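You operate a simulated robot arm through the tools that you are given. There is no shell and no other tool.

The job below is to be done with a simulated robot arm. You get a single attempt, and the scene is never put back.

JOB
Plug in the gold arc in the grey fixture and switch the cream box on.
Fine: close both latches first; the black plug goes into the arc before you switch on; the arc lights up and stays in the fixture; the grey plug stays in the box.

Only the result counts: the job must be done as asked and must still hold three seconds after the hand-in. Knocking over, shifting, dropping, spilling or breaking anything else fails it.

ROBOT AND FRAMES
A 6-joint arm with a two-finger parallel gripper, fixed in place. Base frame: the origin is on the floor under the middle of its stand, x ahead of it, y to its left, z up; the work surface is at about z = 799. Units: mm, degrees, N and s.
With the tool pointing down near the work surface it reaches from about 320 to 820 mm from the base axis. Its first joint turns from -166.0 to 166.0 degrees. Payload 3.43 kg.
The TCP is the grasp point between the finger pads, 34 mm short of the fingertips. In the tool frame z runs along the fingers and y along their closing line. Largest opening 128 mm; finger width 24, thickness 12; the body of the gripper, 48 by 130 mm, starts 96 mm behind the TCP.
Orientation is told as [roll, pitch, yaw] about the base's x, y, z axes, in that order, counted from this pose: with the fingers straight down and closing along the base's y, the tool's x points along the base's -x, its y along +y and its z along -z.

CONTROLS
- The arm moves only by the tool servo_tool. Its argument "targets" is a list of rows, each a list of 7 numbers: the finger opening in m, from 0 to 0.128, then the shift along the tool's x, y, z in m, then the turn, a rotation vector about the tool's x, y, z in degrees. In form: [[claw, x, y, z, ax, ay, az], ...]. A call has 1 to 20 rows; each row shifts and turns the commanded pose from where the row before left it, along the tool's axes as they then stand. A row lasts 0.2 s, in which the tool goes at most 50 mm and 8.6 degrees; a call with a longer step from one row to the next is refused whole, and so is a gripper value outside its range. A pose out of reach is approached as far as the arm can. The call stops where the force on the tool passes 90 N (or 10 N more than at its start, if that is more) or the arm is blocked; 0.2 s more then pass. The fingers move at their own pace (about 45 mm/s each) and stop on an object; they squeeze with about 33 N. The grip force told is the motor's: it shows also when the fingers shut on nothing. Time passes only in rows, and 0.2 s behind the last, so rows that do not move let the fingers close. The reply holds the time, the measured pose of the TCP, the force on the tool along the base axes, the opening and the grip force, in the units named above and with some noise, with the torque about the TCP (base axes, N m) and any sound that the robot's microphone picked up, and new pictures: "views" is both (left out), scene, wrist or none.
- Cameras (640 x 400 px; columns grow to the right, rows downward): "scene" is fixed at [50.4, 501, 1377]; the picture's right is [-0.13, -0.99, 0.00], its down [-0.75, 0.10, -0.65] and it looks along [0.64, -0.09, -0.76] (base axes); focal length 214 px, centre (320, 200). "wrist" rides on the gripper at [76, -11, -160] in the tool frame; the picture's right is [0.15, 0.99, 0.00], its down [-0.88, 0.13, -0.46] and it looks along [-0.45, 0.07, 0.89] (tool axes); focal length 234 px, centre (320, 200). There is no depth. A picture from a camera that has moved, and an enlarged one, comes with that camera's place and axes in the base frame and with its lens.
- inspect(camera, box): a new picture of the part [left, top, right, bottom] of that camera's present view, enlarged. No time passes.
- sign_off(): hands the job in; it is judged then, once.

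Places have to be worked out from the pictures, the camera data and where the tool is seen. Open the gripper and draw the arm clear of the work before you hand the job in, unless the task says otherwise.

The tools are called after "Request:" as a command line: name --pt "numbers of a row" for each row, then --argument value for the rest, lists and objects as JSON in quotes. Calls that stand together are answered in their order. servo_tool: Moves the arm, as the interface text tells. Its arguments: {"type":"object","properties":{"targets":{"type":"array"},"views":{"type":"string","enum":["both","scene","wrist","none"]}},"required":["targets"]} The other tools are called the same way: inspect (camera, box) takes an enlarged picture of a part of a camera's view; sign_off () hands the job in.

At the start:

```text
time: 0.0
ee_pos: [378.3, 263.5, 1173.4]
tool_rot: [0.0, 0.1, 0.0]
ft_force: [0.4, 0.1, 0.3]
wrist_torque: [-0.04, 0.01, 0.0]
opening: 127.9
finger_force: 0.1
```

scene: 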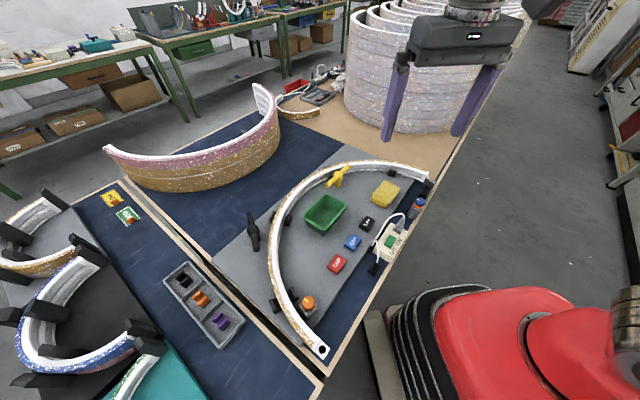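
wrist: 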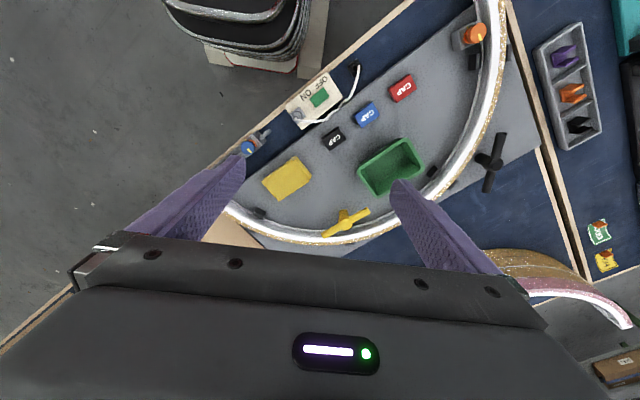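

I see the arc in the grey fixture, with a cream box near its right end, and what look like several latches (yellow, black, orange, blue). I'll enlarge the pictures before moving anything.

Request:
inspect --camera "scene" --box '[240, 150, 440, 275]'

Request:
inspect --camera "scene" --box '[340, 170, 440, 290]'

Request:
inspect --camera "scene" --box '[230, 260, 350, 370]'

Request:
inspect --camera "wrist" --box '[220, 60, 380, 180]'

Request:
inspect --camera "wrist" --box '[380, 0, 540, 120]'

Request:
inspect --camera "wrist" --box '[300, 120, 540, 260]'

```text
3.20 times, centred on (340, 212) of scene
camera zoom: at [50.4, 501.0, 1377.0], right [-0.13, -0.99, 0.0], down [-0.75, 0.1, -0.65], along [0.64, -0.09, -0.76], focal length 686 px, centre (256, 160)
```

zoom: 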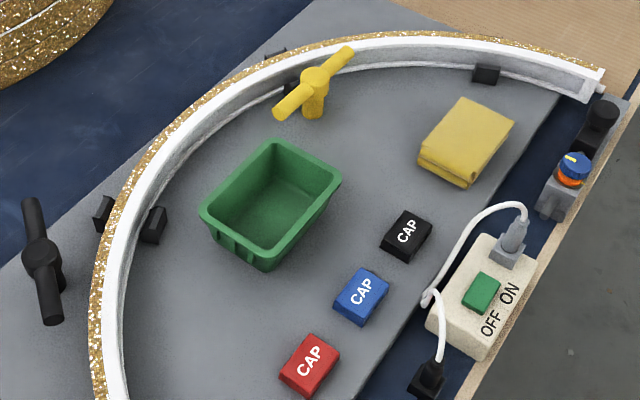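

```text
3.33 times, centred on (390, 230) of scene
camera zoom: at [50.4, 501.0, 1377.0], right [-0.13, -0.99, 0.0], down [-0.75, 0.1, -0.65], along [0.64, -0.09, -0.76], focal length 715 px, centre (87, 100)
```

zoom: 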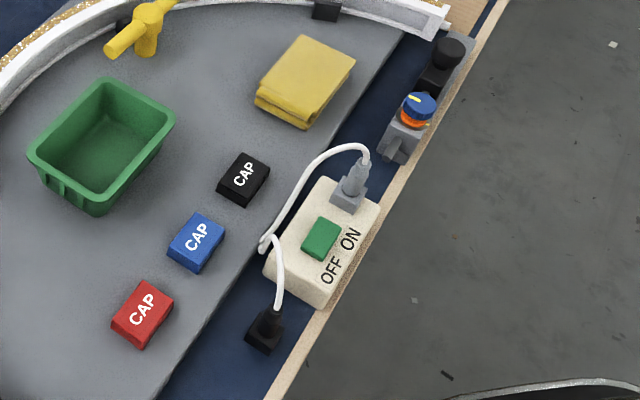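

```text
3.64 times, centred on (290, 315) of scene
camera zoom: at [50.4, 501.0, 1377.0], right [-0.13, -0.99, 0.0], down [-0.75, 0.1, -0.65], along [0.64, -0.09, -0.76], focal length 780 px, centre (429, -218)
```

zoom: 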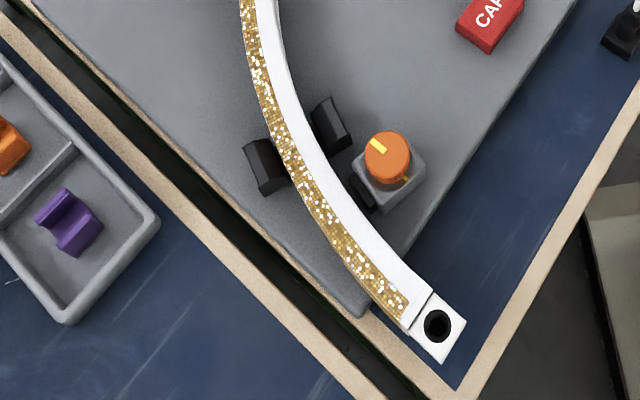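

```text
3.33 times, centred on (300, 120) of wrist
camera zoom: at [303.2, 252.7, 1334.5], right [-0.15, 0.99, 0.0], down [0.88, 0.13, 0.46], along [0.45, 0.07, -0.89], focal length 781 px, centre (387, 467)
```

zoom: 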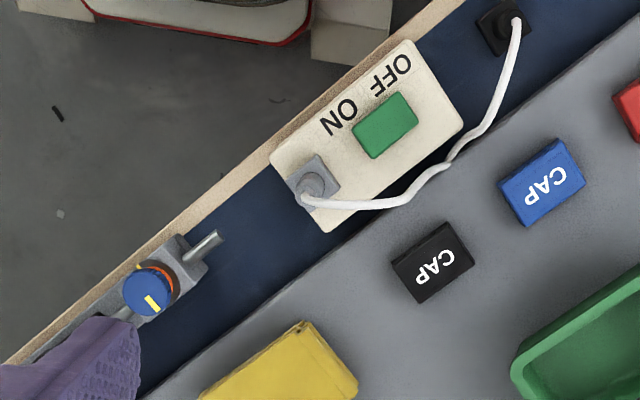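

```text
3.33 times, centred on (460, 60) of wrist
camera zoom: at [303.2, 252.7, 1334.5], right [-0.15, 0.99, 0.0], down [0.88, 0.13, 0.46], along [0.45, 0.07, -0.89], focal length 781 px, centre (-147, 667)
```

zoom: 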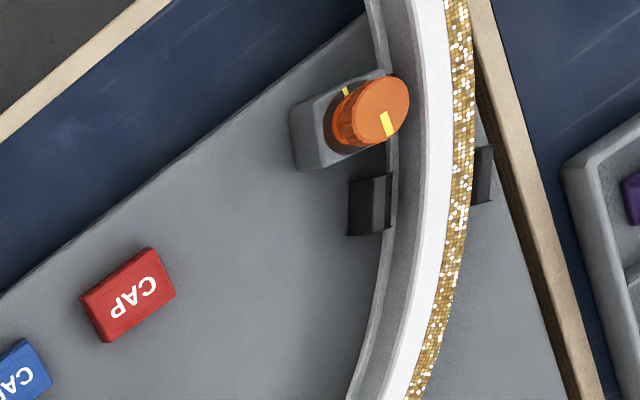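

```text
2.67 times, centred on (420, 190) of wrist
camera zoom: at [303.2, 252.7, 1334.5], right [-0.15, 0.99, 0.0], down [0.88, 0.13, 0.46], along [0.45, 0.07, -0.89], focal length 624 px, centre (53, 227)
```

zoom: 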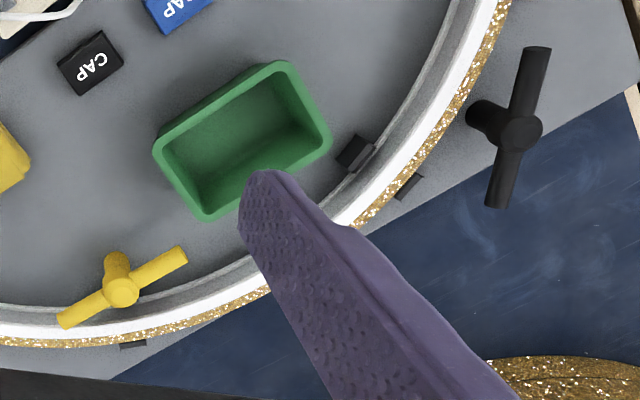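

The near end of the arc shows a white piece with a dark hole, which is probably the socket. I need closer looks at the far end, the two T-handles and the two knobs.

Request:
inspect --camera "scene" --box '[395, 155, 445, 225]'

Request:
inspect --camera "scene" --box '[310, 155, 360, 200]'

Request:
inspect --camera "scene" --box '[235, 200, 300, 260]'

Request:
inspect --camera "scene" --box '[280, 280, 340, 360]'

Request:
inspect --camera "scene" --box '[360, 205, 415, 280]'

Request:
inspect --camera "wrist" --box '[225, 110, 305, 180]'

```text
5.71 times, centred on (420, 190) of scene
camera zoom: at [50.4, 501.0, 1377.0], right [-0.13, -0.99, 0.0], down [-0.75, 0.1, -0.65], along [0.64, -0.09, -0.76], focal length 1226 px, centre (-251, 257)
```

zoom: 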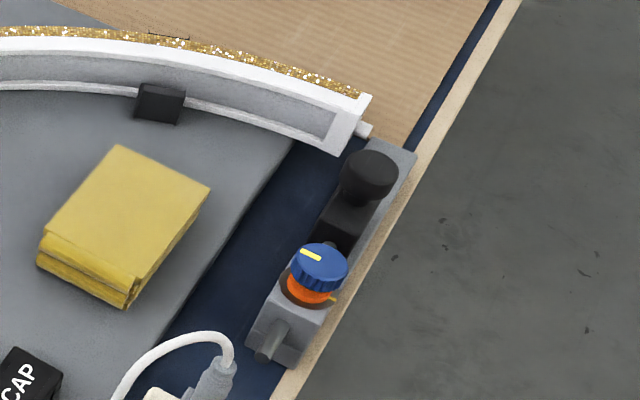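

```text
8.89 times, centred on (335, 178) of scene
camera zoom: at [50.4, 501.0, 1377.0], right [-0.13, -0.99, 0.0], down [-0.75, 0.1, -0.65], along [0.64, -0.09, -0.76], focal length 1907 px, centre (187, 400)
```

zoom: 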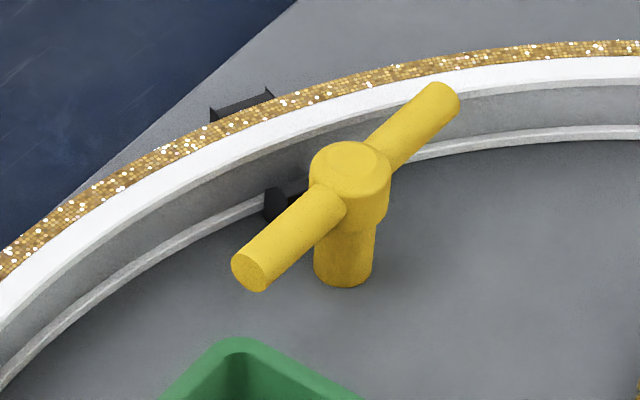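

```text
6.67 times, centred on (268, 230) of scene
camera zoom: at [50.4, 501.0, 1377.0], right [-0.13, -0.99, 0.0], down [-0.75, 0.1, -0.65], along [0.64, -0.09, -0.76], focal length 1430 px, centre (670, 0)
```

zoom: 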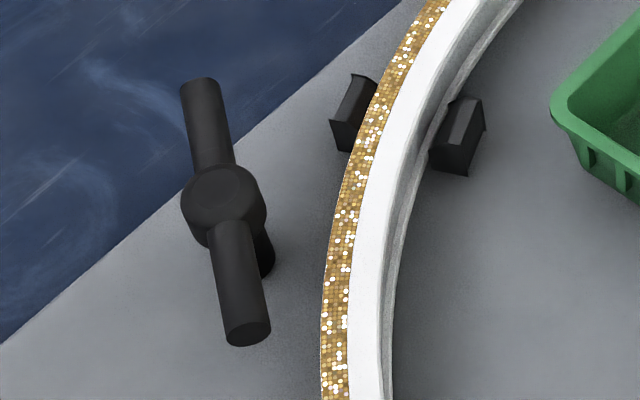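

```text
5.00 times, centred on (310, 320) of scene
camera zoom: at [50.4, 501.0, 1377.0], right [-0.13, -0.99, 0.0], down [-0.75, 0.1, -0.65], along [0.64, -0.09, -0.76], focal length 1072 px, centre (370, -400)
```

zoom: 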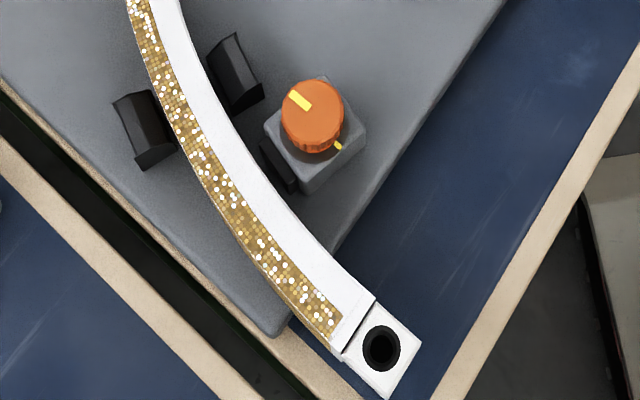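

```text
5.33 times, centred on (388, 242) of scene
camera zoom: at [50.4, 501.0, 1377.0], right [-0.13, -0.99, 0.0], down [-0.75, 0.1, -0.65], along [0.64, -0.09, -0.76], focal length 1144 px, centre (-40, -27)
```

zoom: 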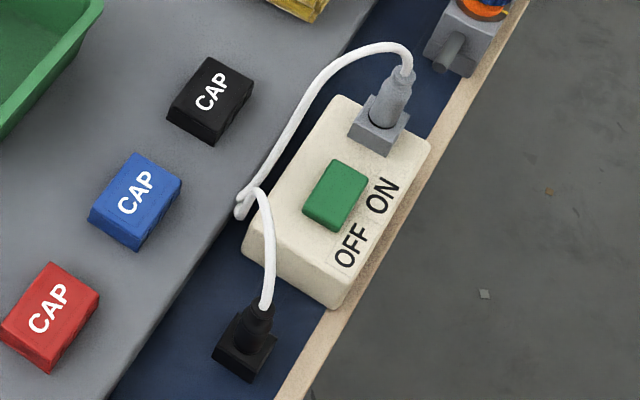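

```text
5.71 times, centred on (265, 145) of wrist
camera zoom: at [303.2, 252.7, 1334.5], right [-0.15, 0.99, 0.0], down [0.88, 0.13, 0.46], along [0.45, 0.07, -0.89], focal length 1338 px, centre (634, 514)
```

zoom: 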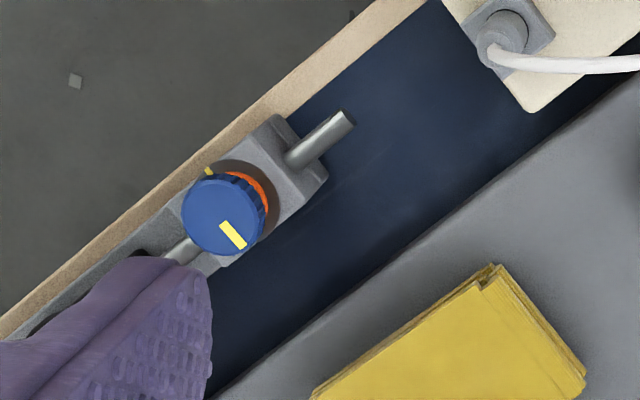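

The pin at the far end of the arc sits next to a sliding carriage with a black knob, and a blue dial is on the block beside it. I'll fly the wrist camera over that end, staying high, to see the mechanism up close.

Request:
servo_tool --pt "0.128 -0.0153 -0.0255 0.0288 0 0 0" --pt "0.128 -0.0153 -0.0255 0.0288 0 0 0" --pt "0.128 -0.0153 -0.0255 0.0288 0 0 0" --pt "0.128 -0.0153 -0.0255 0.0288 0 0 0" --pt "0.128 -0.0153 -0.0255 0.0288 0 0 0" --pt "0.128 -0.0153 -0.0255 0.0288 0 0 0" --views "both"

```text
time: 1.4
ee_pos: [469.2, 110.9, 1001.3]
tool_rot: [0.0, 0.0, 0.0]
ft_force: [0.3, -0.2, 0.2]
wrist_torque: [-0.02, -0.02, 0.04]
opening: 128.1
finger_force: 0.1
camera wrist: at [395.1, 99.7, 1160.3], right [-0.15, 0.99, 0.0], down [0.88, 0.13, 0.46], along [0.45, 0.07, -0.89], focal length 234 px, centre (320, 200)
```

scene: 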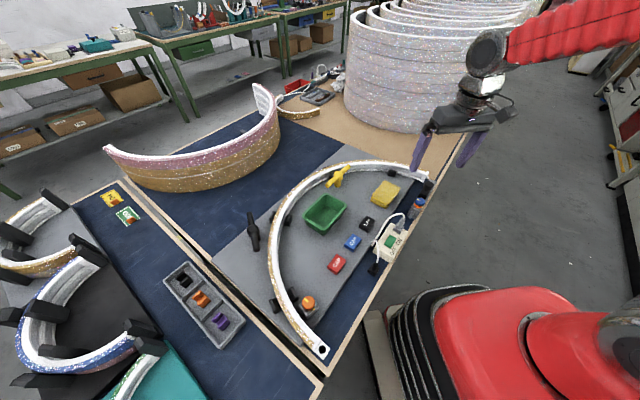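
wrist: 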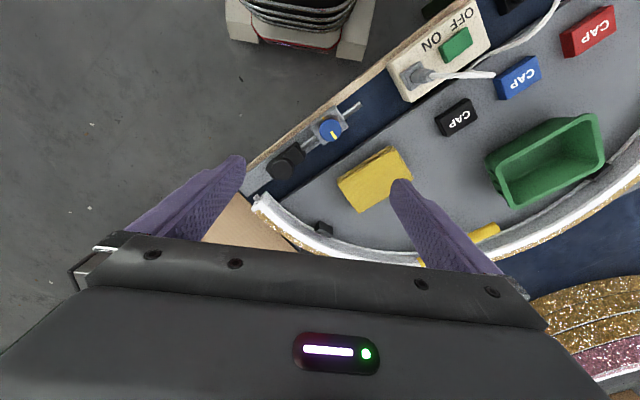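

Request:
inspect --camera "wrist" --box '[230, 80, 390, 240]'

Request:
inspect --camera "wrist" --box '[380, 0, 560, 110]'

```text
2.50 times, centred on (310, 160) of wrist
camera zoom: at [395.1, 99.7, 1160.3], right [-0.15, 0.99, 0.0], down [0.88, 0.13, 0.46], along [0.45, 0.07, -0.89], focal length 585 px, centre (345, 300)
```

zoom: 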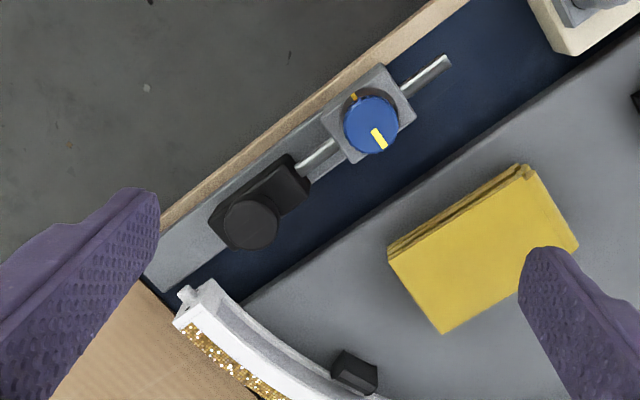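

```text
3.56 times, centred on (470, 55) of wrist
camera zoom: at [395.1, 99.7, 1160.3], right [-0.15, 0.99, 0.0], down [0.88, 0.13, 0.46], along [0.45, 0.07, -0.89], focal length 833 px, centre (-213, 716)
```

zoom: 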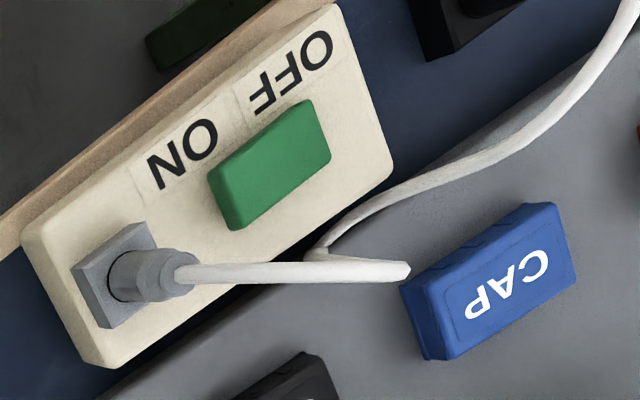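

The carriage slides on a rod through the blue dial's block, and the grey plug is already in the cream box. Next I'll look at the yellow T-handle from close by.

Request:
servo_tool --pt "0.128 -0.0066 0.0488 0.0 0 0 0" --pt "0.128 -0.0066 0.0488 0.0 0 0 0" --pt "0.128 -0.0066 0.0488 0.0 0 0 0" --pt "0.128 -0.0066 0.0488 0.0 0 0 0" --pt "0.128 -0.0066 0.0488 0.0 0 0 0" --views "wrist"

Request:
inspect --camera "wrist" --box '[220, 100, 420, 250]'

```text
time: 2.6
ee_pos: [499.7, 354.7, 1003.4]
tool_rot: [-0.1, 0.0, 0.0]
ft_force: [-0.4, -0.3, 0.3]
wrist_torque: [-0.03, 0.01, 0.02]
opening: 127.9
finger_force: 0.1
camera wrist: at [424.7, 343.0, 1163.5], right [-0.15, 0.99, 0.0], down [0.88, 0.13, 0.46], along [0.45, 0.07, -0.89], focal length 234 px, centre (320, 200)
```

wrist: 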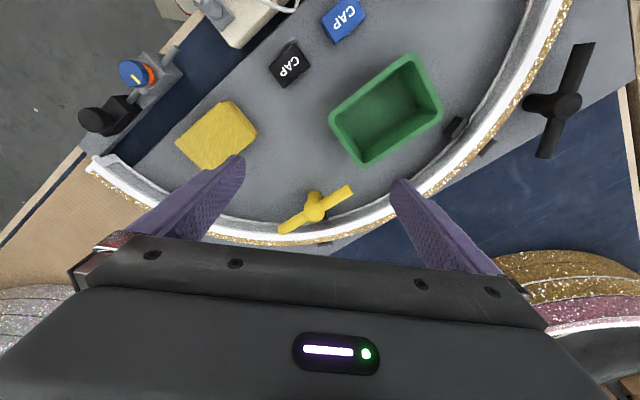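

```text
2.67 times, centred on (320, 175) of wrist
camera zoom: at [424.7, 343.0, 1163.5], right [-0.15, 0.99, 0.0], down [0.88, 0.13, 0.46], along [0.45, 0.07, -0.89], focal length 624 px, centre (320, 267)
```

zoom: 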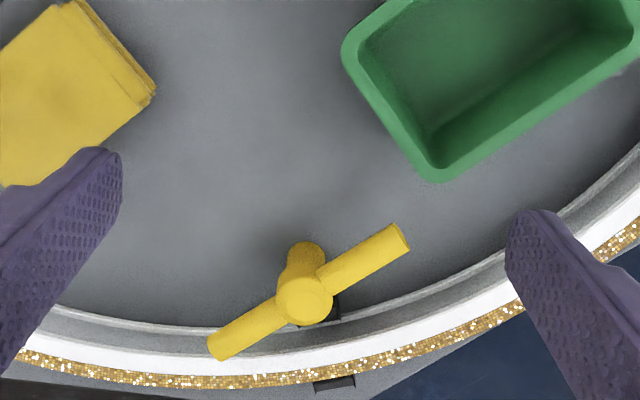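

The yellow handle is a turn-bar on a post at about (597, 359). Its bar is about 66° off the arc's radial direction, so it looks open. I'll look at the black handle the same way.

Request:
servo_tool --pt "0.128 0.0241 0.0396 0.0 0 0 0" --pt "0.128 0.0241 0.0396 0.0 0 0 0" --pt "0.128 0.0241 0.0396 0.0 0 0 0" --pt "0.128 0.0241 0.0396 0.0 0 0 0" --pt "0.128 0.0241 0.0396 0.0 0 0 0" --pt "0.128 0.0241 0.0396 0.0 0 0 0" --pt "0.128 0.0241 0.0396 0.0 0 0 0" --views "wrist"

Request:
inspect --camera "wrist" --box '[200, 100, 440, 250]'

```text
time: 4.2
ee_pos: [334.9, 633.3, 1002.3]
tool_rot: [0.0, -0.1, 0.1]
ft_force: [0.3, 0.0, -0.3]
wrist_torque: [0.01, 0.05, 0.0]
opening: 127.9
finger_force: 0.1
camera wrist: at [260.6, 621.8, 1163.6], right [-0.15, 0.99, 0.0], down [0.88, 0.13, 0.46], along [0.45, 0.07, -0.89], focal length 234 px, centre (320, 200)
```

wrist: 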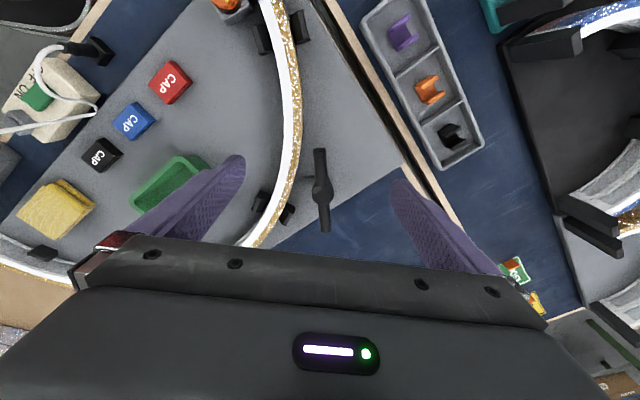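

```text
2.67 times, centred on (320, 175) of wrist
camera zoom: at [260.6, 621.8, 1163.6], right [-0.15, 0.99, 0.0], down [0.88, 0.13, 0.46], along [0.45, 0.07, -0.89], focal length 624 px, centre (320, 267)
```

zoom: 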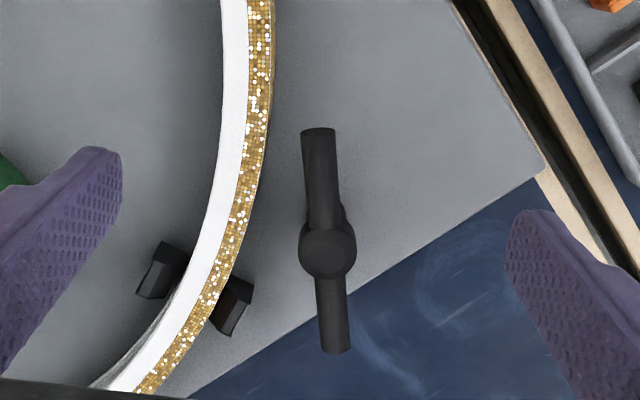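

The black handle at about (405, 648) has the same design, and its bar is about 66° off radial too. Now I'll look at the orange knob block and the arc's near-end socket.

Request:
servo_tool --pt "0.128 0.036 -0.023 0.0 0 0 0" --pt "0.128 0.036 -0.023 0.0 0 0 0" --pt "0.128 0.036 -0.023 0.0 0 0 0" --pt "0.128 0.036 -0.023 0.0 0 0 0" --pt "0.128 0.036 -0.023 0.0 0 0 0" --pt "0.128 0.036 -0.023 0.0 0 0 0" --views "wrist"

Request:
inspect --camera "wrist" --box '[200, 60, 440, 240]'

```text
time: 5.6
ee_pos: [115.7, 493.3, 1004.4]
tool_rot: [0.0, 0.0, -0.1]
ft_force: [0.2, -0.4, -0.5]
wrist_torque: [0.02, 0.02, 0.0]
opening: 128.4
finger_force: 0.0
camera wrist: at [41.7, 483.5, 1163.3], right [-0.15, 0.99, 0.0], down [0.88, 0.13, 0.46], along [0.45, 0.07, -0.89], focal length 234 px, centre (320, 200)
```

wrist: 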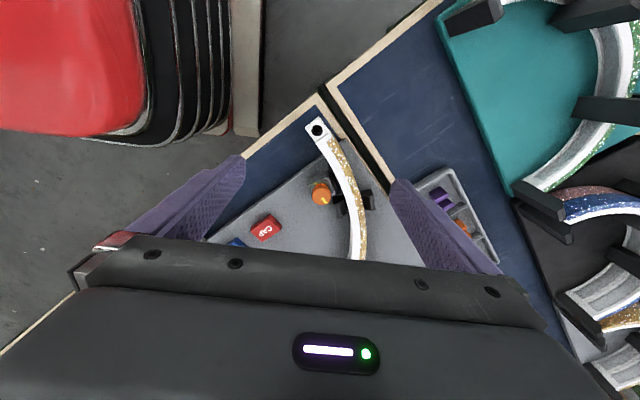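

```text
2.22 times, centred on (320, 150) of wrist
camera zoom: at [41.7, 483.5, 1163.3], right [-0.15, 0.99, 0.0], down [0.88, 0.13, 0.46], along [0.45, 0.07, -0.89], focal length 520 px, centre (320, 311)
```

zoom: 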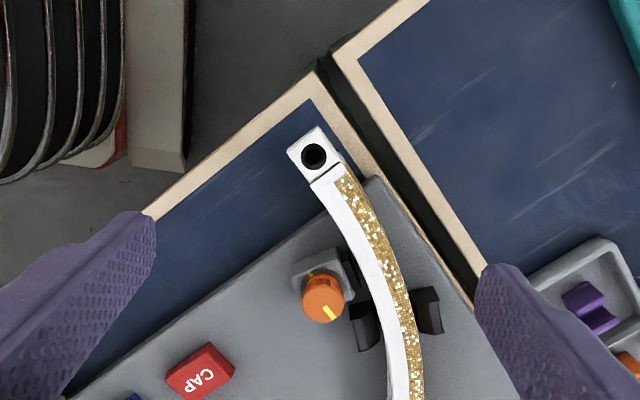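

Request:
inspect --camera "wrist" --box '[290, 100, 370, 230]'

Request:
inspect --camera "scene" --box '[300, 330, 340, 365]'

Request:
inspect --camera "wrist" --box '[295, 110, 345, 150]'

```text
3.08 times, centred on (330, 165) of wrist
camera zoom: at [41.7, 483.5, 1163.3], right [-0.15, 0.99, 0.0], down [0.88, 0.13, 0.46], along [0.45, 0.07, -0.89], focal length 720 px, centre (289, 308)
```

zoom: 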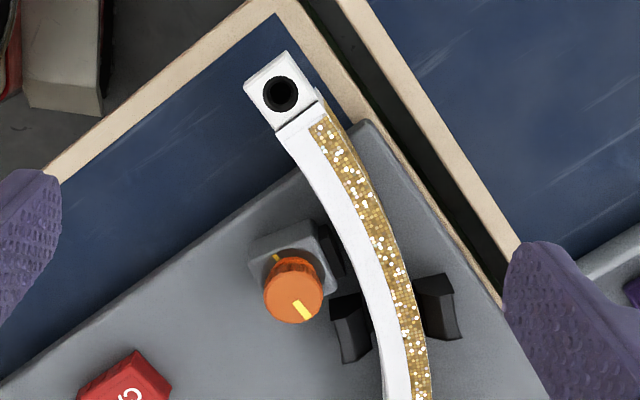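

```text
11.43 times, centred on (320, 348) of scene
camera zoom: at [50.4, 501.0, 1377.0], right [-0.13, -0.99, 0.0], down [-0.75, 0.1, -0.65], along [0.64, -0.09, -0.76], focal length 2451 px, centre (320, -1486)
```

zoom: 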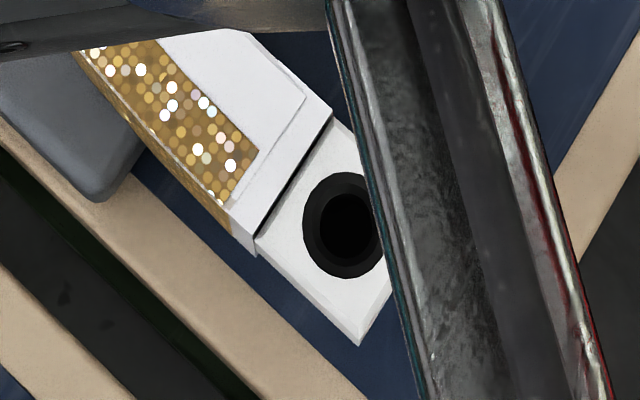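

```text
10.00 times, centred on (320, 130) of wrist
camera zoom: at [41.7, 483.5, 1163.3], right [-0.15, 0.99, 0.0], down [0.88, 0.13, 0.46], along [0.45, 0.07, -0.89], focal length 2342 px, centre (320, 900)
```

zoom: 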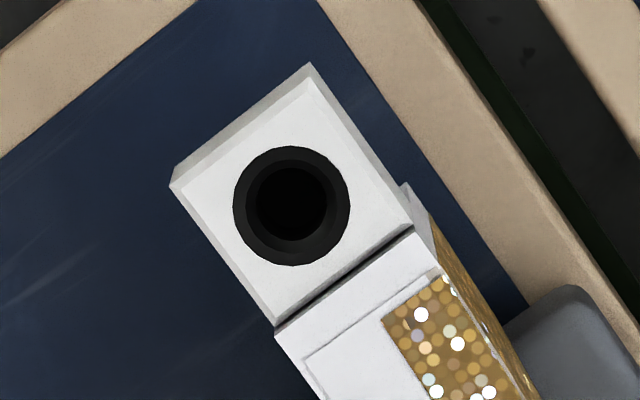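

The socket is a round funnelled hole that opens upward at about (101, 489, 845). Next I'll look at the black plug and the cream box up close.

Request:
servo_tool --pt "0.128 -0.0198 -0.0433 0.0 0 0 0" --pt "0.128 -0.0198 -0.0433 0.0 0 0 0" --pt "0.128 -0.0198 -0.0433 0.0 0 0 0" --pt "0.128 -0.0198 -0.0433 0.0 0 0 0" --views "wrist"

Request:
inspect --camera "wrist" --box '[200, 60, 440, 240]'

```text
time: 6.6
ee_pos: [196.8, 321.7, 1003.0]
tool_rot: [0.1, 0.1, 0.0]
ft_force: [0.2, -0.5, -0.7]
wrist_torque: [0.01, 0.04, 0.03]
opening: 128.2
finger_force: 0.1
camera wrist: at [121.0, 310.2, 1163.1], right [-0.15, 0.99, 0.0], down [0.88, 0.13, 0.46], along [0.45, 0.07, -0.89], focal length 234 px, centre (320, 200)
```

wrist: 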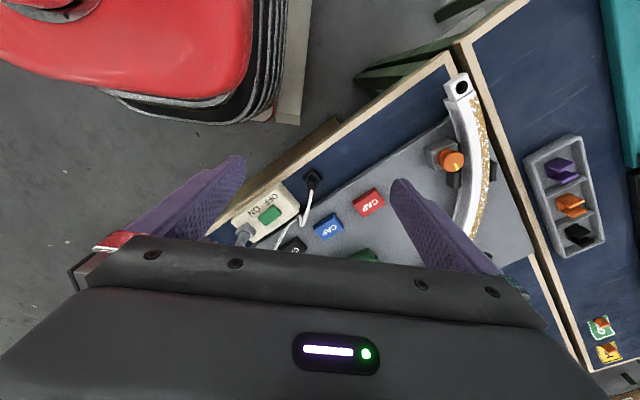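

```text
2.22 times, centred on (320, 150) of wrist
camera zoom: at [121.0, 310.2, 1163.1], right [-0.15, 0.99, 0.0], down [0.88, 0.13, 0.46], along [0.45, 0.07, -0.89], focal length 520 px, centre (320, 311)
```

zoom: 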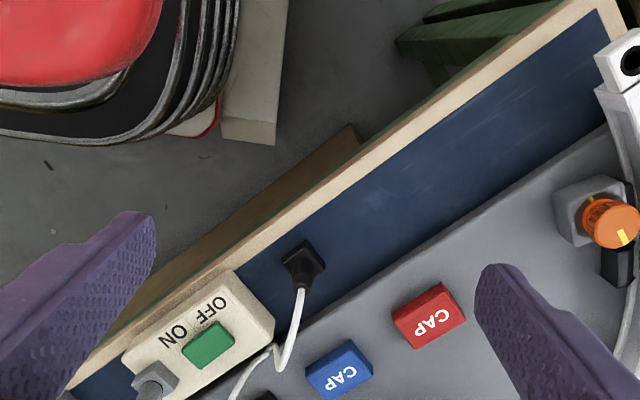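

Request:
inspect --camera "wrist" --box '[290, 155, 340, 195]'

Request:
inspect --camera "scene" --box '[365, 250, 395, 285]'

Request:
inspect --camera "scene" --box '[360, 200, 420, 290]'

Request:
inspect --camera "wrist" --box '[420, 130, 490, 200]'

```text
10.00 times, centred on (315, 175) of wrist
camera zoom: at [121.0, 310.2, 1163.1], right [-0.15, 0.99, 0.0], down [0.88, 0.13, 0.46], along [0.45, 0.07, -0.89], focal length 2342 px, centre (370, 450)
```

zoom: 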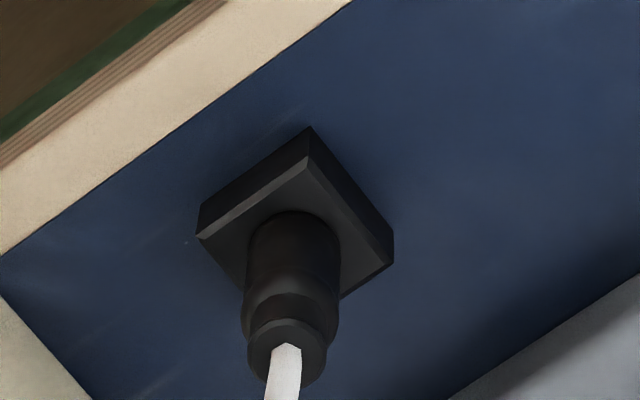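

```text
11.43 times, centred on (380, 268) of scene
camera zoom: at [50.4, 501.0, 1377.0], right [-0.13, -0.99, 0.0], down [-0.75, 0.1, -0.65], along [0.64, -0.09, -0.76], focal length 2451 px, centre (-366, -571)
```

zoom: 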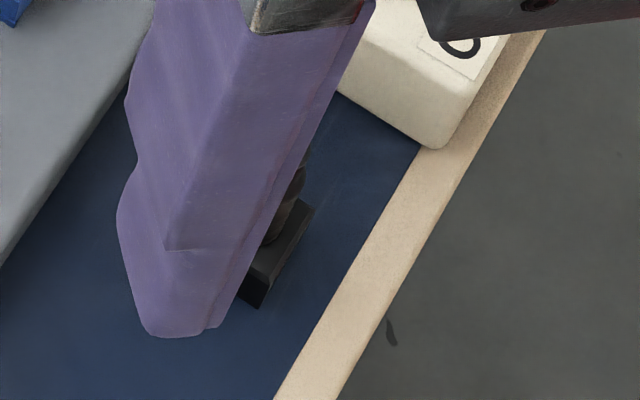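

```text
4.44 times, centred on (390, 245) of scene
camera zoom: at [50.4, 501.0, 1377.0], right [-0.13, -0.99, 0.0], down [-0.75, 0.1, -0.65], along [0.64, -0.09, -0.76], focal length 953 px, centre (9, 0)
```

zoom: 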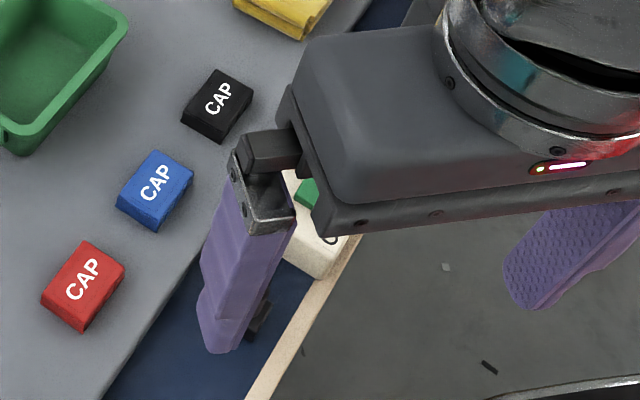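

```text
5.71 times, centred on (455, 165) of wrist
camera zoom: at [121.0, 310.2, 1163.1], right [-0.15, 0.99, 0.0], down [0.88, 0.13, 0.46], along [0.45, 0.07, -0.89], focal length 1338 px, centre (-451, 400)
```

zoom: 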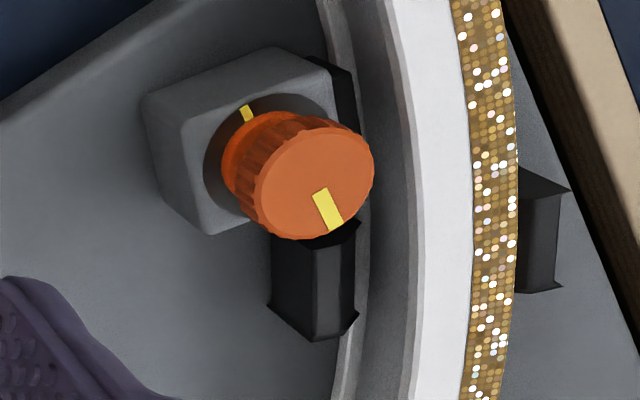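

The black plug stands upright on the table at about (267, 320), with a square flange below and a round neck up to about z 846. Now I'll check the switch on the cream box.

Request:
inspect --camera "wrist" --box '[225, 170, 325, 255]'

Request:
servo_tool --pt "0.128 -0.01 -0.045 0.01 0 0 0" --pt "0.128 -0.01 -0.045 0.02 0 0 0" --pt "0.128 -0.01 0 0.03 0 0 0" --views "wrist"

Request:
inspect --camera "wrist" --box '[220, 90, 420, 250]'

```text
4.71 times, centred on (275, 212) of wrist
camera zoom: at [121.0, 310.2, 1163.1], right [-0.15, 0.99, 0.0], down [0.88, 0.13, 0.46], along [0.45, 0.07, -0.89], focal length 1102 px, centre (532, 141)
```

zoom: 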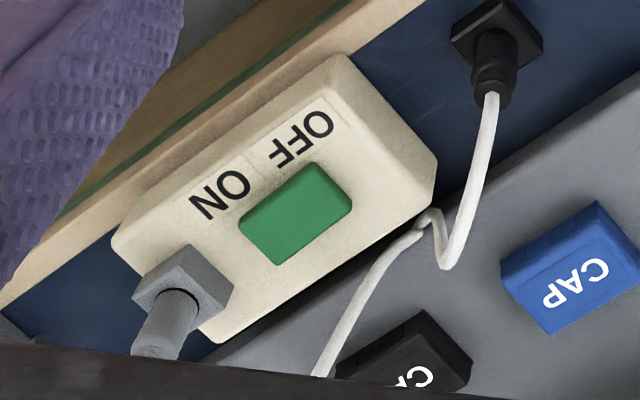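

```text
refused: row 2 steps farther than a row can; nothing moved
```

```text
2.50 times, centred on (320, 170) of wrist
camera zoom: at [121.0, 310.2, 1163.1], right [-0.15, 0.99, 0.0], down [0.88, 0.13, 0.46], along [0.45, 0.07, -0.89], focal length 585 px, centre (320, 275)
```

zoom: 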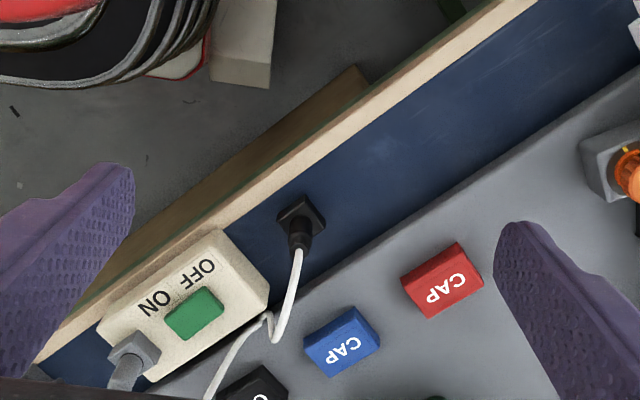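

That row was too long and was refused, so nothing moved. The cord has a small fold next to the box, so I'll look closer to judge its length before planning the insertion.

Request:
servo_tool --pt "0.128 -0.034 -0.016 0.02 0 0 0" --pt "0.128 -0.034 -0.016 0.02 0 0 0" --views "wrist"

Request:
inspect --camera "wrist" --box '[220, 90, 420, 250]'

Request:
inspect --camera "wrist" --box '[270, 150, 370, 245]'

```text
time: 7.2
ee_pos: [264.8, 292.5, 963.2]
tool_rot: [0.0, 0.1, 0.0]
ft_force: [-0.3, 0.1, 0.2]
wrist_torque: [-0.03, -0.01, 0.0]
opening: 127.9
finger_force: 0.0
camera wrist: at [189.7, 280.3, 1122.5], right [-0.15, 0.99, 0.0], down [0.88, 0.13, 0.46], along [0.45, 0.07, -0.89], focal length 234 px, centre (320, 200)
```

wrist: 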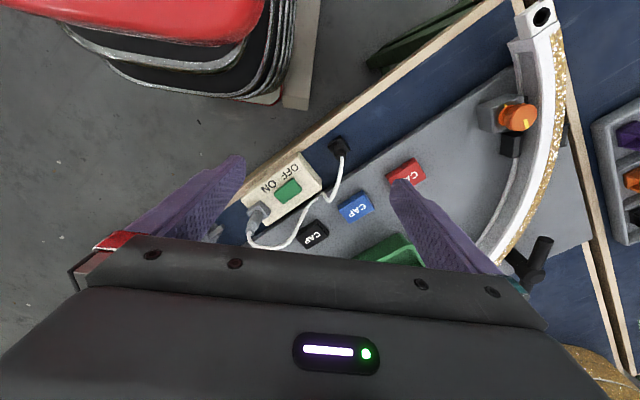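

```text
2.50 times, centred on (320, 170) of wrist
camera zoom: at [189.7, 280.3, 1122.5], right [-0.15, 0.99, 0.0], down [0.88, 0.13, 0.46], along [0.45, 0.07, -0.89], focal length 585 px, centre (320, 275)
```

zoom: 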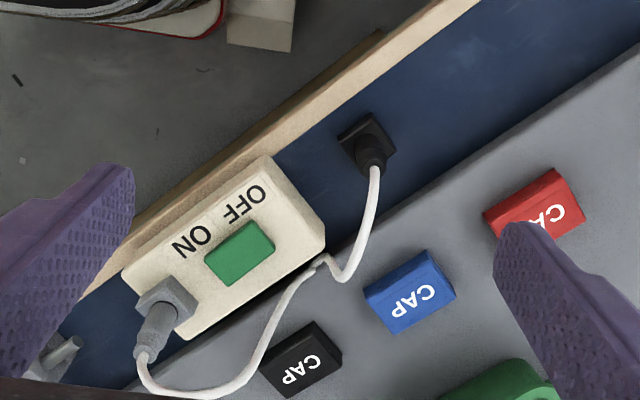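

```text
4.21 times, centred on (320, 198) of wrist
camera zoom: at [189.7, 280.3, 1122.5], right [-0.15, 0.99, 0.0], down [0.88, 0.13, 0.46], along [0.45, 0.07, -0.89], focal length 986 px, centre (320, 210)
```

zoom: 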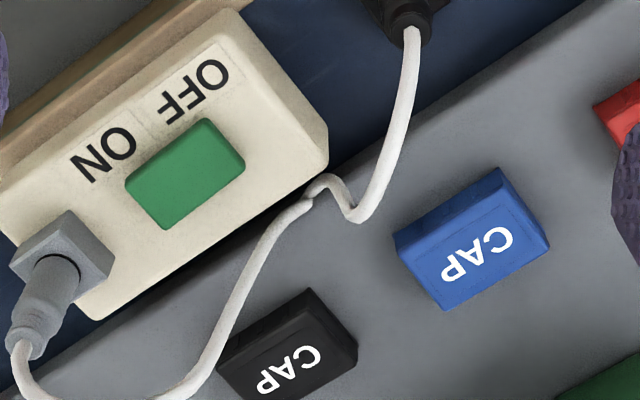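

The cord looks about 310–330 mm long, so I'll have to watch tension when moving the plug later. First come the latches. I'll close the fingers and go above the free side of the yellow bar's inner end, around (588, 417).

Request:
servo_tool --pt "0.0 0 0 -0.04 0 0 0" --pt "0.0 -0.0461 0.01786 0 0 0 0" --pt "0.0 -0.0461 0.01786 0 0 0 0" --pt "0.0 -0.0461 0.01786 0 0 0 0" --pt "0.0 -0.0461 0.01786 0 0 0 0" --pt "0.0 -0.0461 0.01786 0 0 0 0" --pt "0.0 -0.0461 0.01786 0 0 0 0" --pt "0.0 -0.0461 0.01786 0 0 0 0" --pt "0.0 0 0 0.045 0 0 0" --pt "0.0 0 0 0 0 0 0" --views "both"

Request:
inspect --camera "scene" --box '[290, 130, 390, 210]'

Request:
inspect --camera "wrist" --box '[220, 90, 420, 250]'

```text
time: 9.4
ee_pos: [587.5, 417.1, 957.7]
tool_rot: [0.0, 0.0, 0.0]
ft_force: [1.4, -0.2, -0.3]
wrist_torque: [-0.01, 0.03, 0.01]
opening: 0.0
finger_force: 33.3
camera wrist: at [512.8, 405.7, 1117.3], right [-0.15, 0.99, 0.0], down [0.88, 0.13, 0.46], along [0.45, 0.07, -0.89], focal length 234 px, centre (320, 200)
```

scene: 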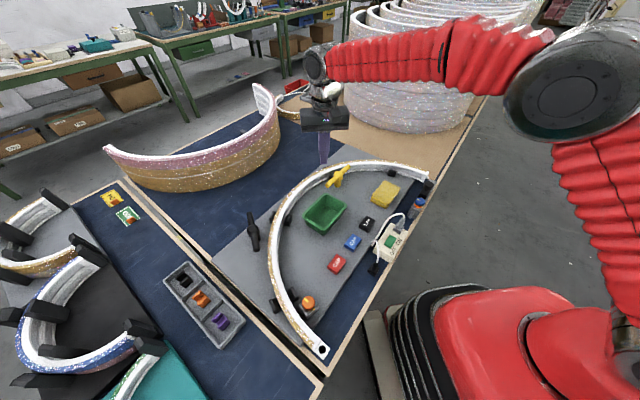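
wrist: 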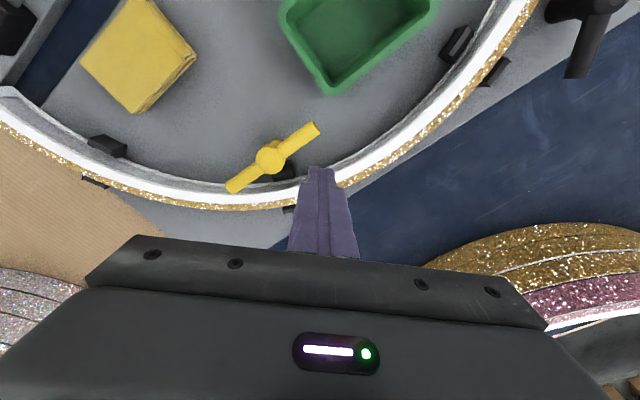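

```text
5.00 times, centred on (340, 170) of scene
camera zoom: at [50.4, 501.0, 1377.0], right [-0.13, -0.99, 0.0], down [-0.75, 0.1, -0.65], along [0.64, -0.09, -0.76], focal length 1072 px, centre (220, 350)
```

zoom: 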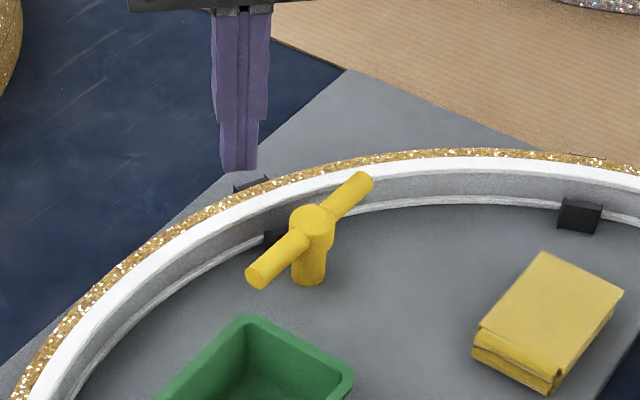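

```text
2.50 times, centred on (320, 170) of wrist
camera zoom: at [512.8, 405.7, 1117.3], right [-0.15, 0.99, 0.0], down [0.88, 0.13, 0.46], along [0.45, 0.07, -0.89], focal length 585 px, centre (320, 275)
```

zoom: 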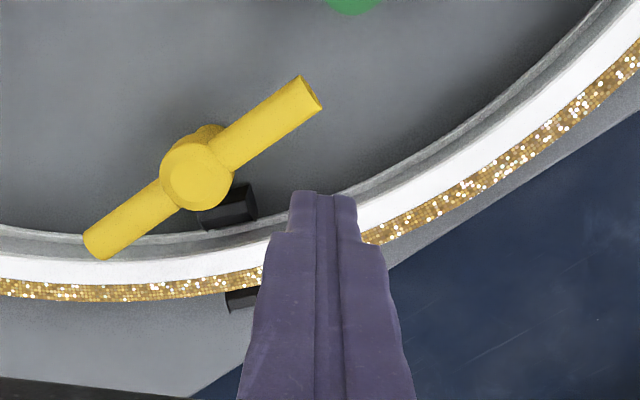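

The fingertips are beside the yellow bar's inner end, with about 20 mm of clearance to it. I'll lower them until the tips are at about z 838, below the bar's axis at about 852.

Request:
servo_tool --pt "0.0 0 0 0.03 0 0 0" --pt "0.0 0 0 0.03 0 0 0" --pt "0.0 0 0 0.026 0 0 0" --views "both"

Request:
inspect --camera "scene" --box '[290, 130, 390, 210]'

Request:
inspect --camera "wrist" --box '[220, 90, 420, 250]'

```text
time: 10.2
ee_pos: [587.6, 411.8, 870.1]
tool_rot: [0.0, 0.0, 0.0]
ft_force: [-0.2, 0.5, -0.1]
wrist_torque: [0.02, -0.02, -0.03]
opening: 0.0
finger_force: 33.0
camera wrist: at [512.0, 401.1, 1030.2], right [-0.15, 0.99, 0.0], down [0.88, 0.13, 0.46], along [0.45, 0.07, -0.89], focal length 234 px, centre (320, 200)
```

scene: 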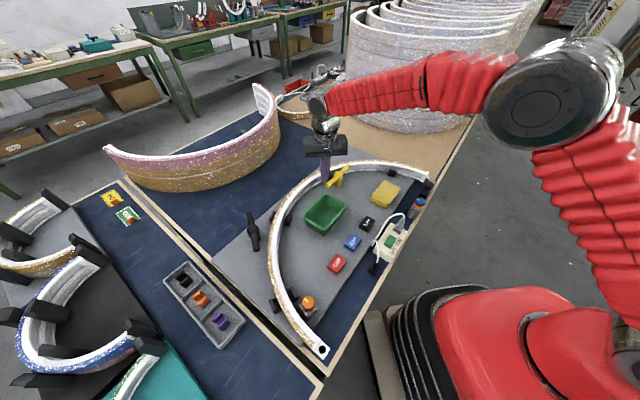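
wrist: 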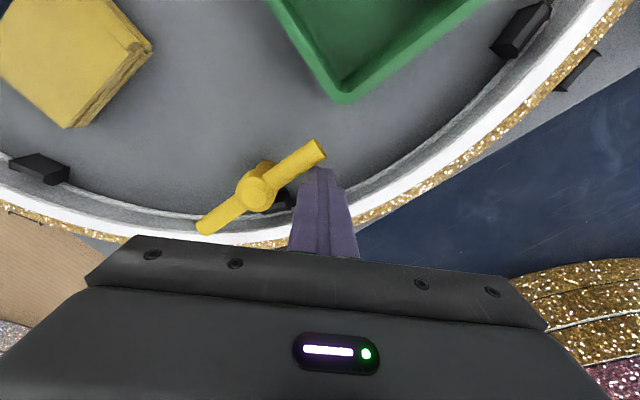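

```text
5.00 times, centred on (340, 170) of scene
camera zoom: at [50.4, 501.0, 1377.0], right [-0.13, -0.99, 0.0], down [-0.75, 0.1, -0.65], along [0.64, -0.09, -0.76], focal length 1072 px, centre (220, 350)
```

zoom: 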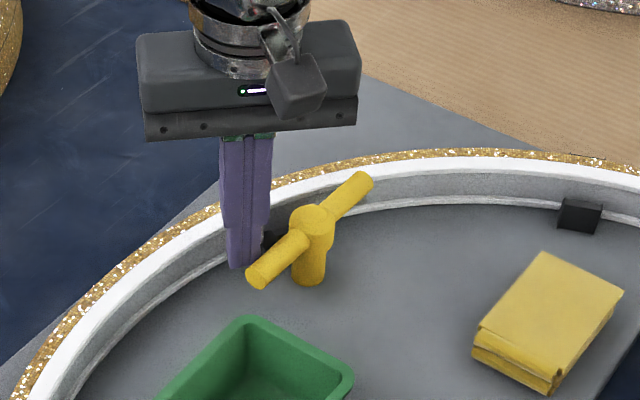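

```text
2.50 times, centred on (320, 170) of wrist
camera zoom: at [512.0, 401.1, 1030.2], right [-0.15, 0.99, 0.0], down [0.88, 0.13, 0.46], along [0.45, 0.07, -0.89], focal length 585 px, centre (320, 275)
```

zoom: 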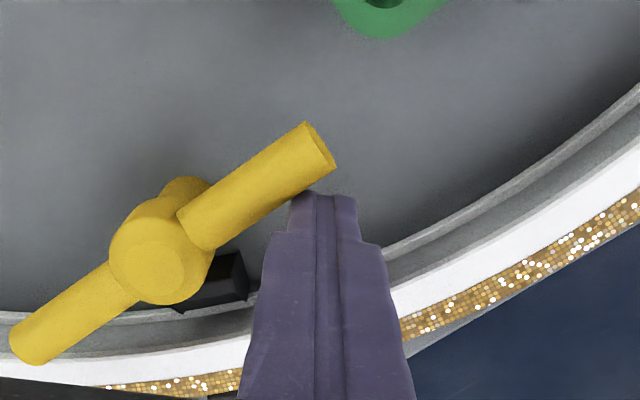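

The fingertips are almost touching the bar's inner arm. I'll push it counter-clockwise in small steps along an arc and watch the force.

Request:
servo_tool --pt "0.0 0.0051 -0.0018 0 0 0 0" --pt "0.0 0.0051 -0.0017 0 0 0 0" --pt "0.0 0.0045 -0.0029 0 0 0 0" --pt "0.0 0.0045 -0.0028 0 0 0 0" --pt "0.0 0.0039 -0.0038 0 0 0 0" --pt "0.0 0.0039 -0.0037 0 0 0 0" --pt "0.0 0.003 -0.0045 0 0 0 0" --pt "0.0 0.003 -0.0044 0 0 0 0" --views "both"

Request:
inspect --camera "wrist" --box '[220, 90, 420, 250]'

Request:
inspect --camera "scene" --box '[290, 130, 390, 210]'

```text
time: 12.0
ee_pos: [553.4, 387.4, 870.2]
tool_rot: [0.1, 0.0, 0.0]
ft_force: [0.6, 0.5, -0.1]
wrist_torque: [0.03, 0.0, 0.02]
opening: 0.0
finger_force: 32.9
camera wrist: at [479.1, 376.9, 1030.2], right [-0.15, 0.99, 0.0], down [0.88, 0.13, 0.46], along [0.45, 0.07, -0.89], focal length 234 px, centre (320, 200)
```

scene: 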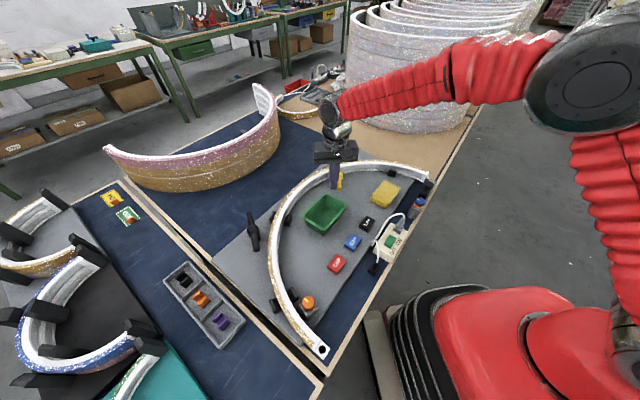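
wrist: 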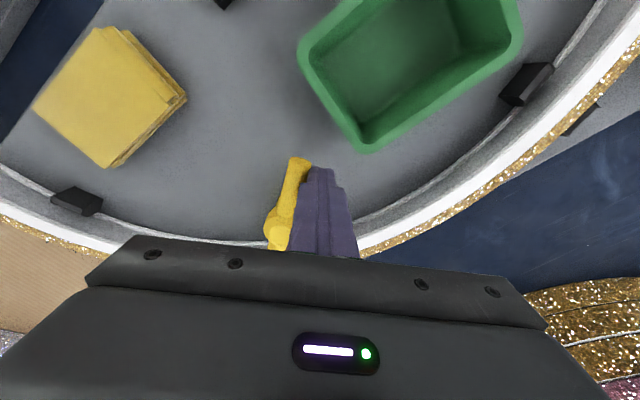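

```text
2.50 times, centred on (320, 170) of wrist
camera zoom: at [479.1, 376.9, 1030.2], right [-0.15, 0.99, 0.0], down [0.88, 0.13, 0.46], along [0.45, 0.07, -0.89], focal length 585 px, centre (320, 275)
```

zoom: 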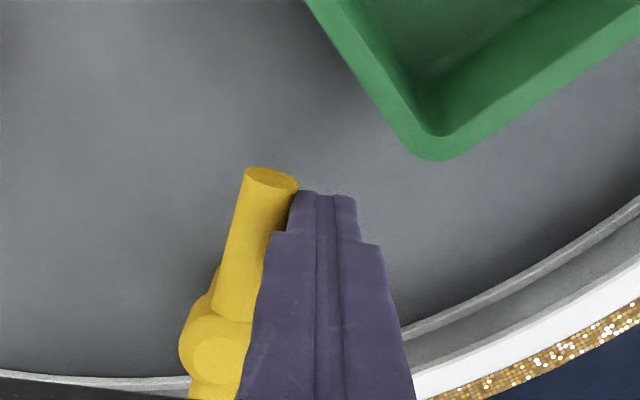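

```text
5.00 times, centred on (340, 170) of scene
camera zoom: at [50.4, 501.0, 1377.0], right [-0.13, -0.99, 0.0], down [-0.75, 0.1, -0.65], along [0.64, -0.09, -0.76], focal length 1072 px, centre (220, 350)
```

zoom: 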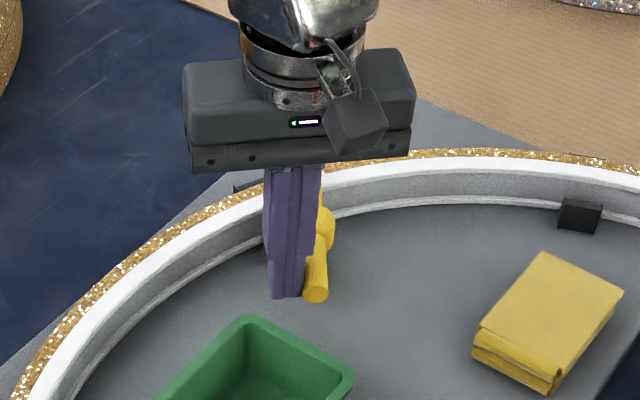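

The yellow bar is turning freely, at about 171° now and heading for about 201° (radial). I'll keep going in small steps.

Request:
servo_tool --pt "0.0 0.0 -0.003 0 0 0 0" --pt "0.0 0.0 -0.003 0 0 0 0" --pt "0.0 0.0005 -0.003 0 0 0 0" --pt "0.0 0.0005 -0.003 0 0 0 0" --pt "0.0 0.0005 -0.003 0 0 0 0" --views "wrist"

Request:
inspect --camera "wrist" --box '[220, 90, 420, 250]'

Request:
inspect --camera "scene" --box '[290, 130, 390, 210]'

```text
time: 13.2
ee_pos: [553.1, 373.4, 870.5]
tool_rot: [-0.1, 0.1, 0.0]
ft_force: [-0.8, 0.3, 0.0]
wrist_torque: [0.02, 0.02, 0.0]
opening: 0.2
finger_force: 33.0
camera wrist: at [478.7, 362.2, 1030.3], right [-0.15, 0.99, 0.0], down [0.88, 0.13, 0.46], along [0.45, 0.07, -0.89], focal length 234 px, centre (320, 200)
```

wrist: 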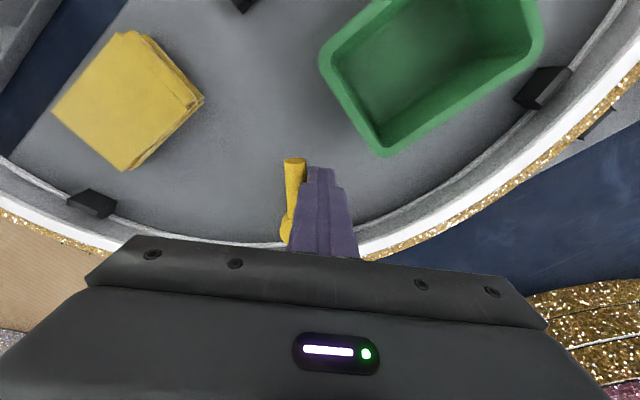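

```text
2.50 times, centred on (320, 170) of wrist
camera zoom: at [478.7, 362.2, 1030.3], right [-0.15, 0.99, 0.0], down [0.88, 0.13, 0.46], along [0.45, 0.07, -0.89], focal length 585 px, centre (320, 275)
```

zoom: 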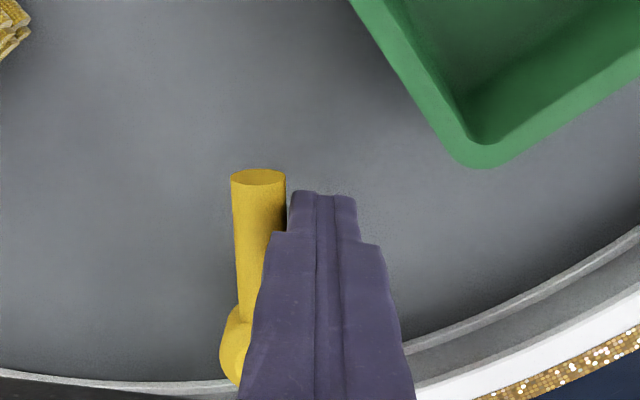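

```text
5.00 times, centred on (340, 170) of scene
camera zoom: at [50.4, 501.0, 1377.0], right [-0.13, -0.99, 0.0], down [-0.75, 0.1, -0.65], along [0.64, -0.09, -0.76], focal length 1072 px, centre (220, 350)
```

zoom: 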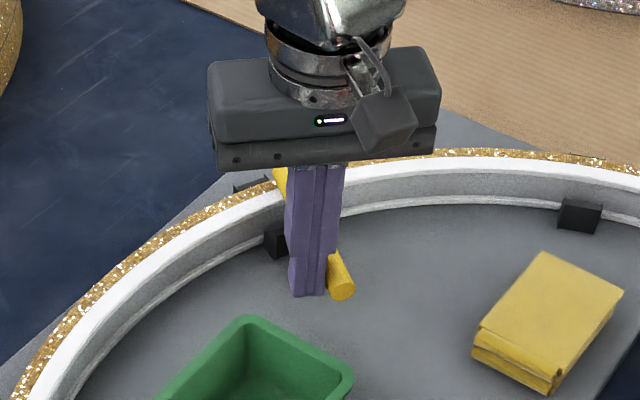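

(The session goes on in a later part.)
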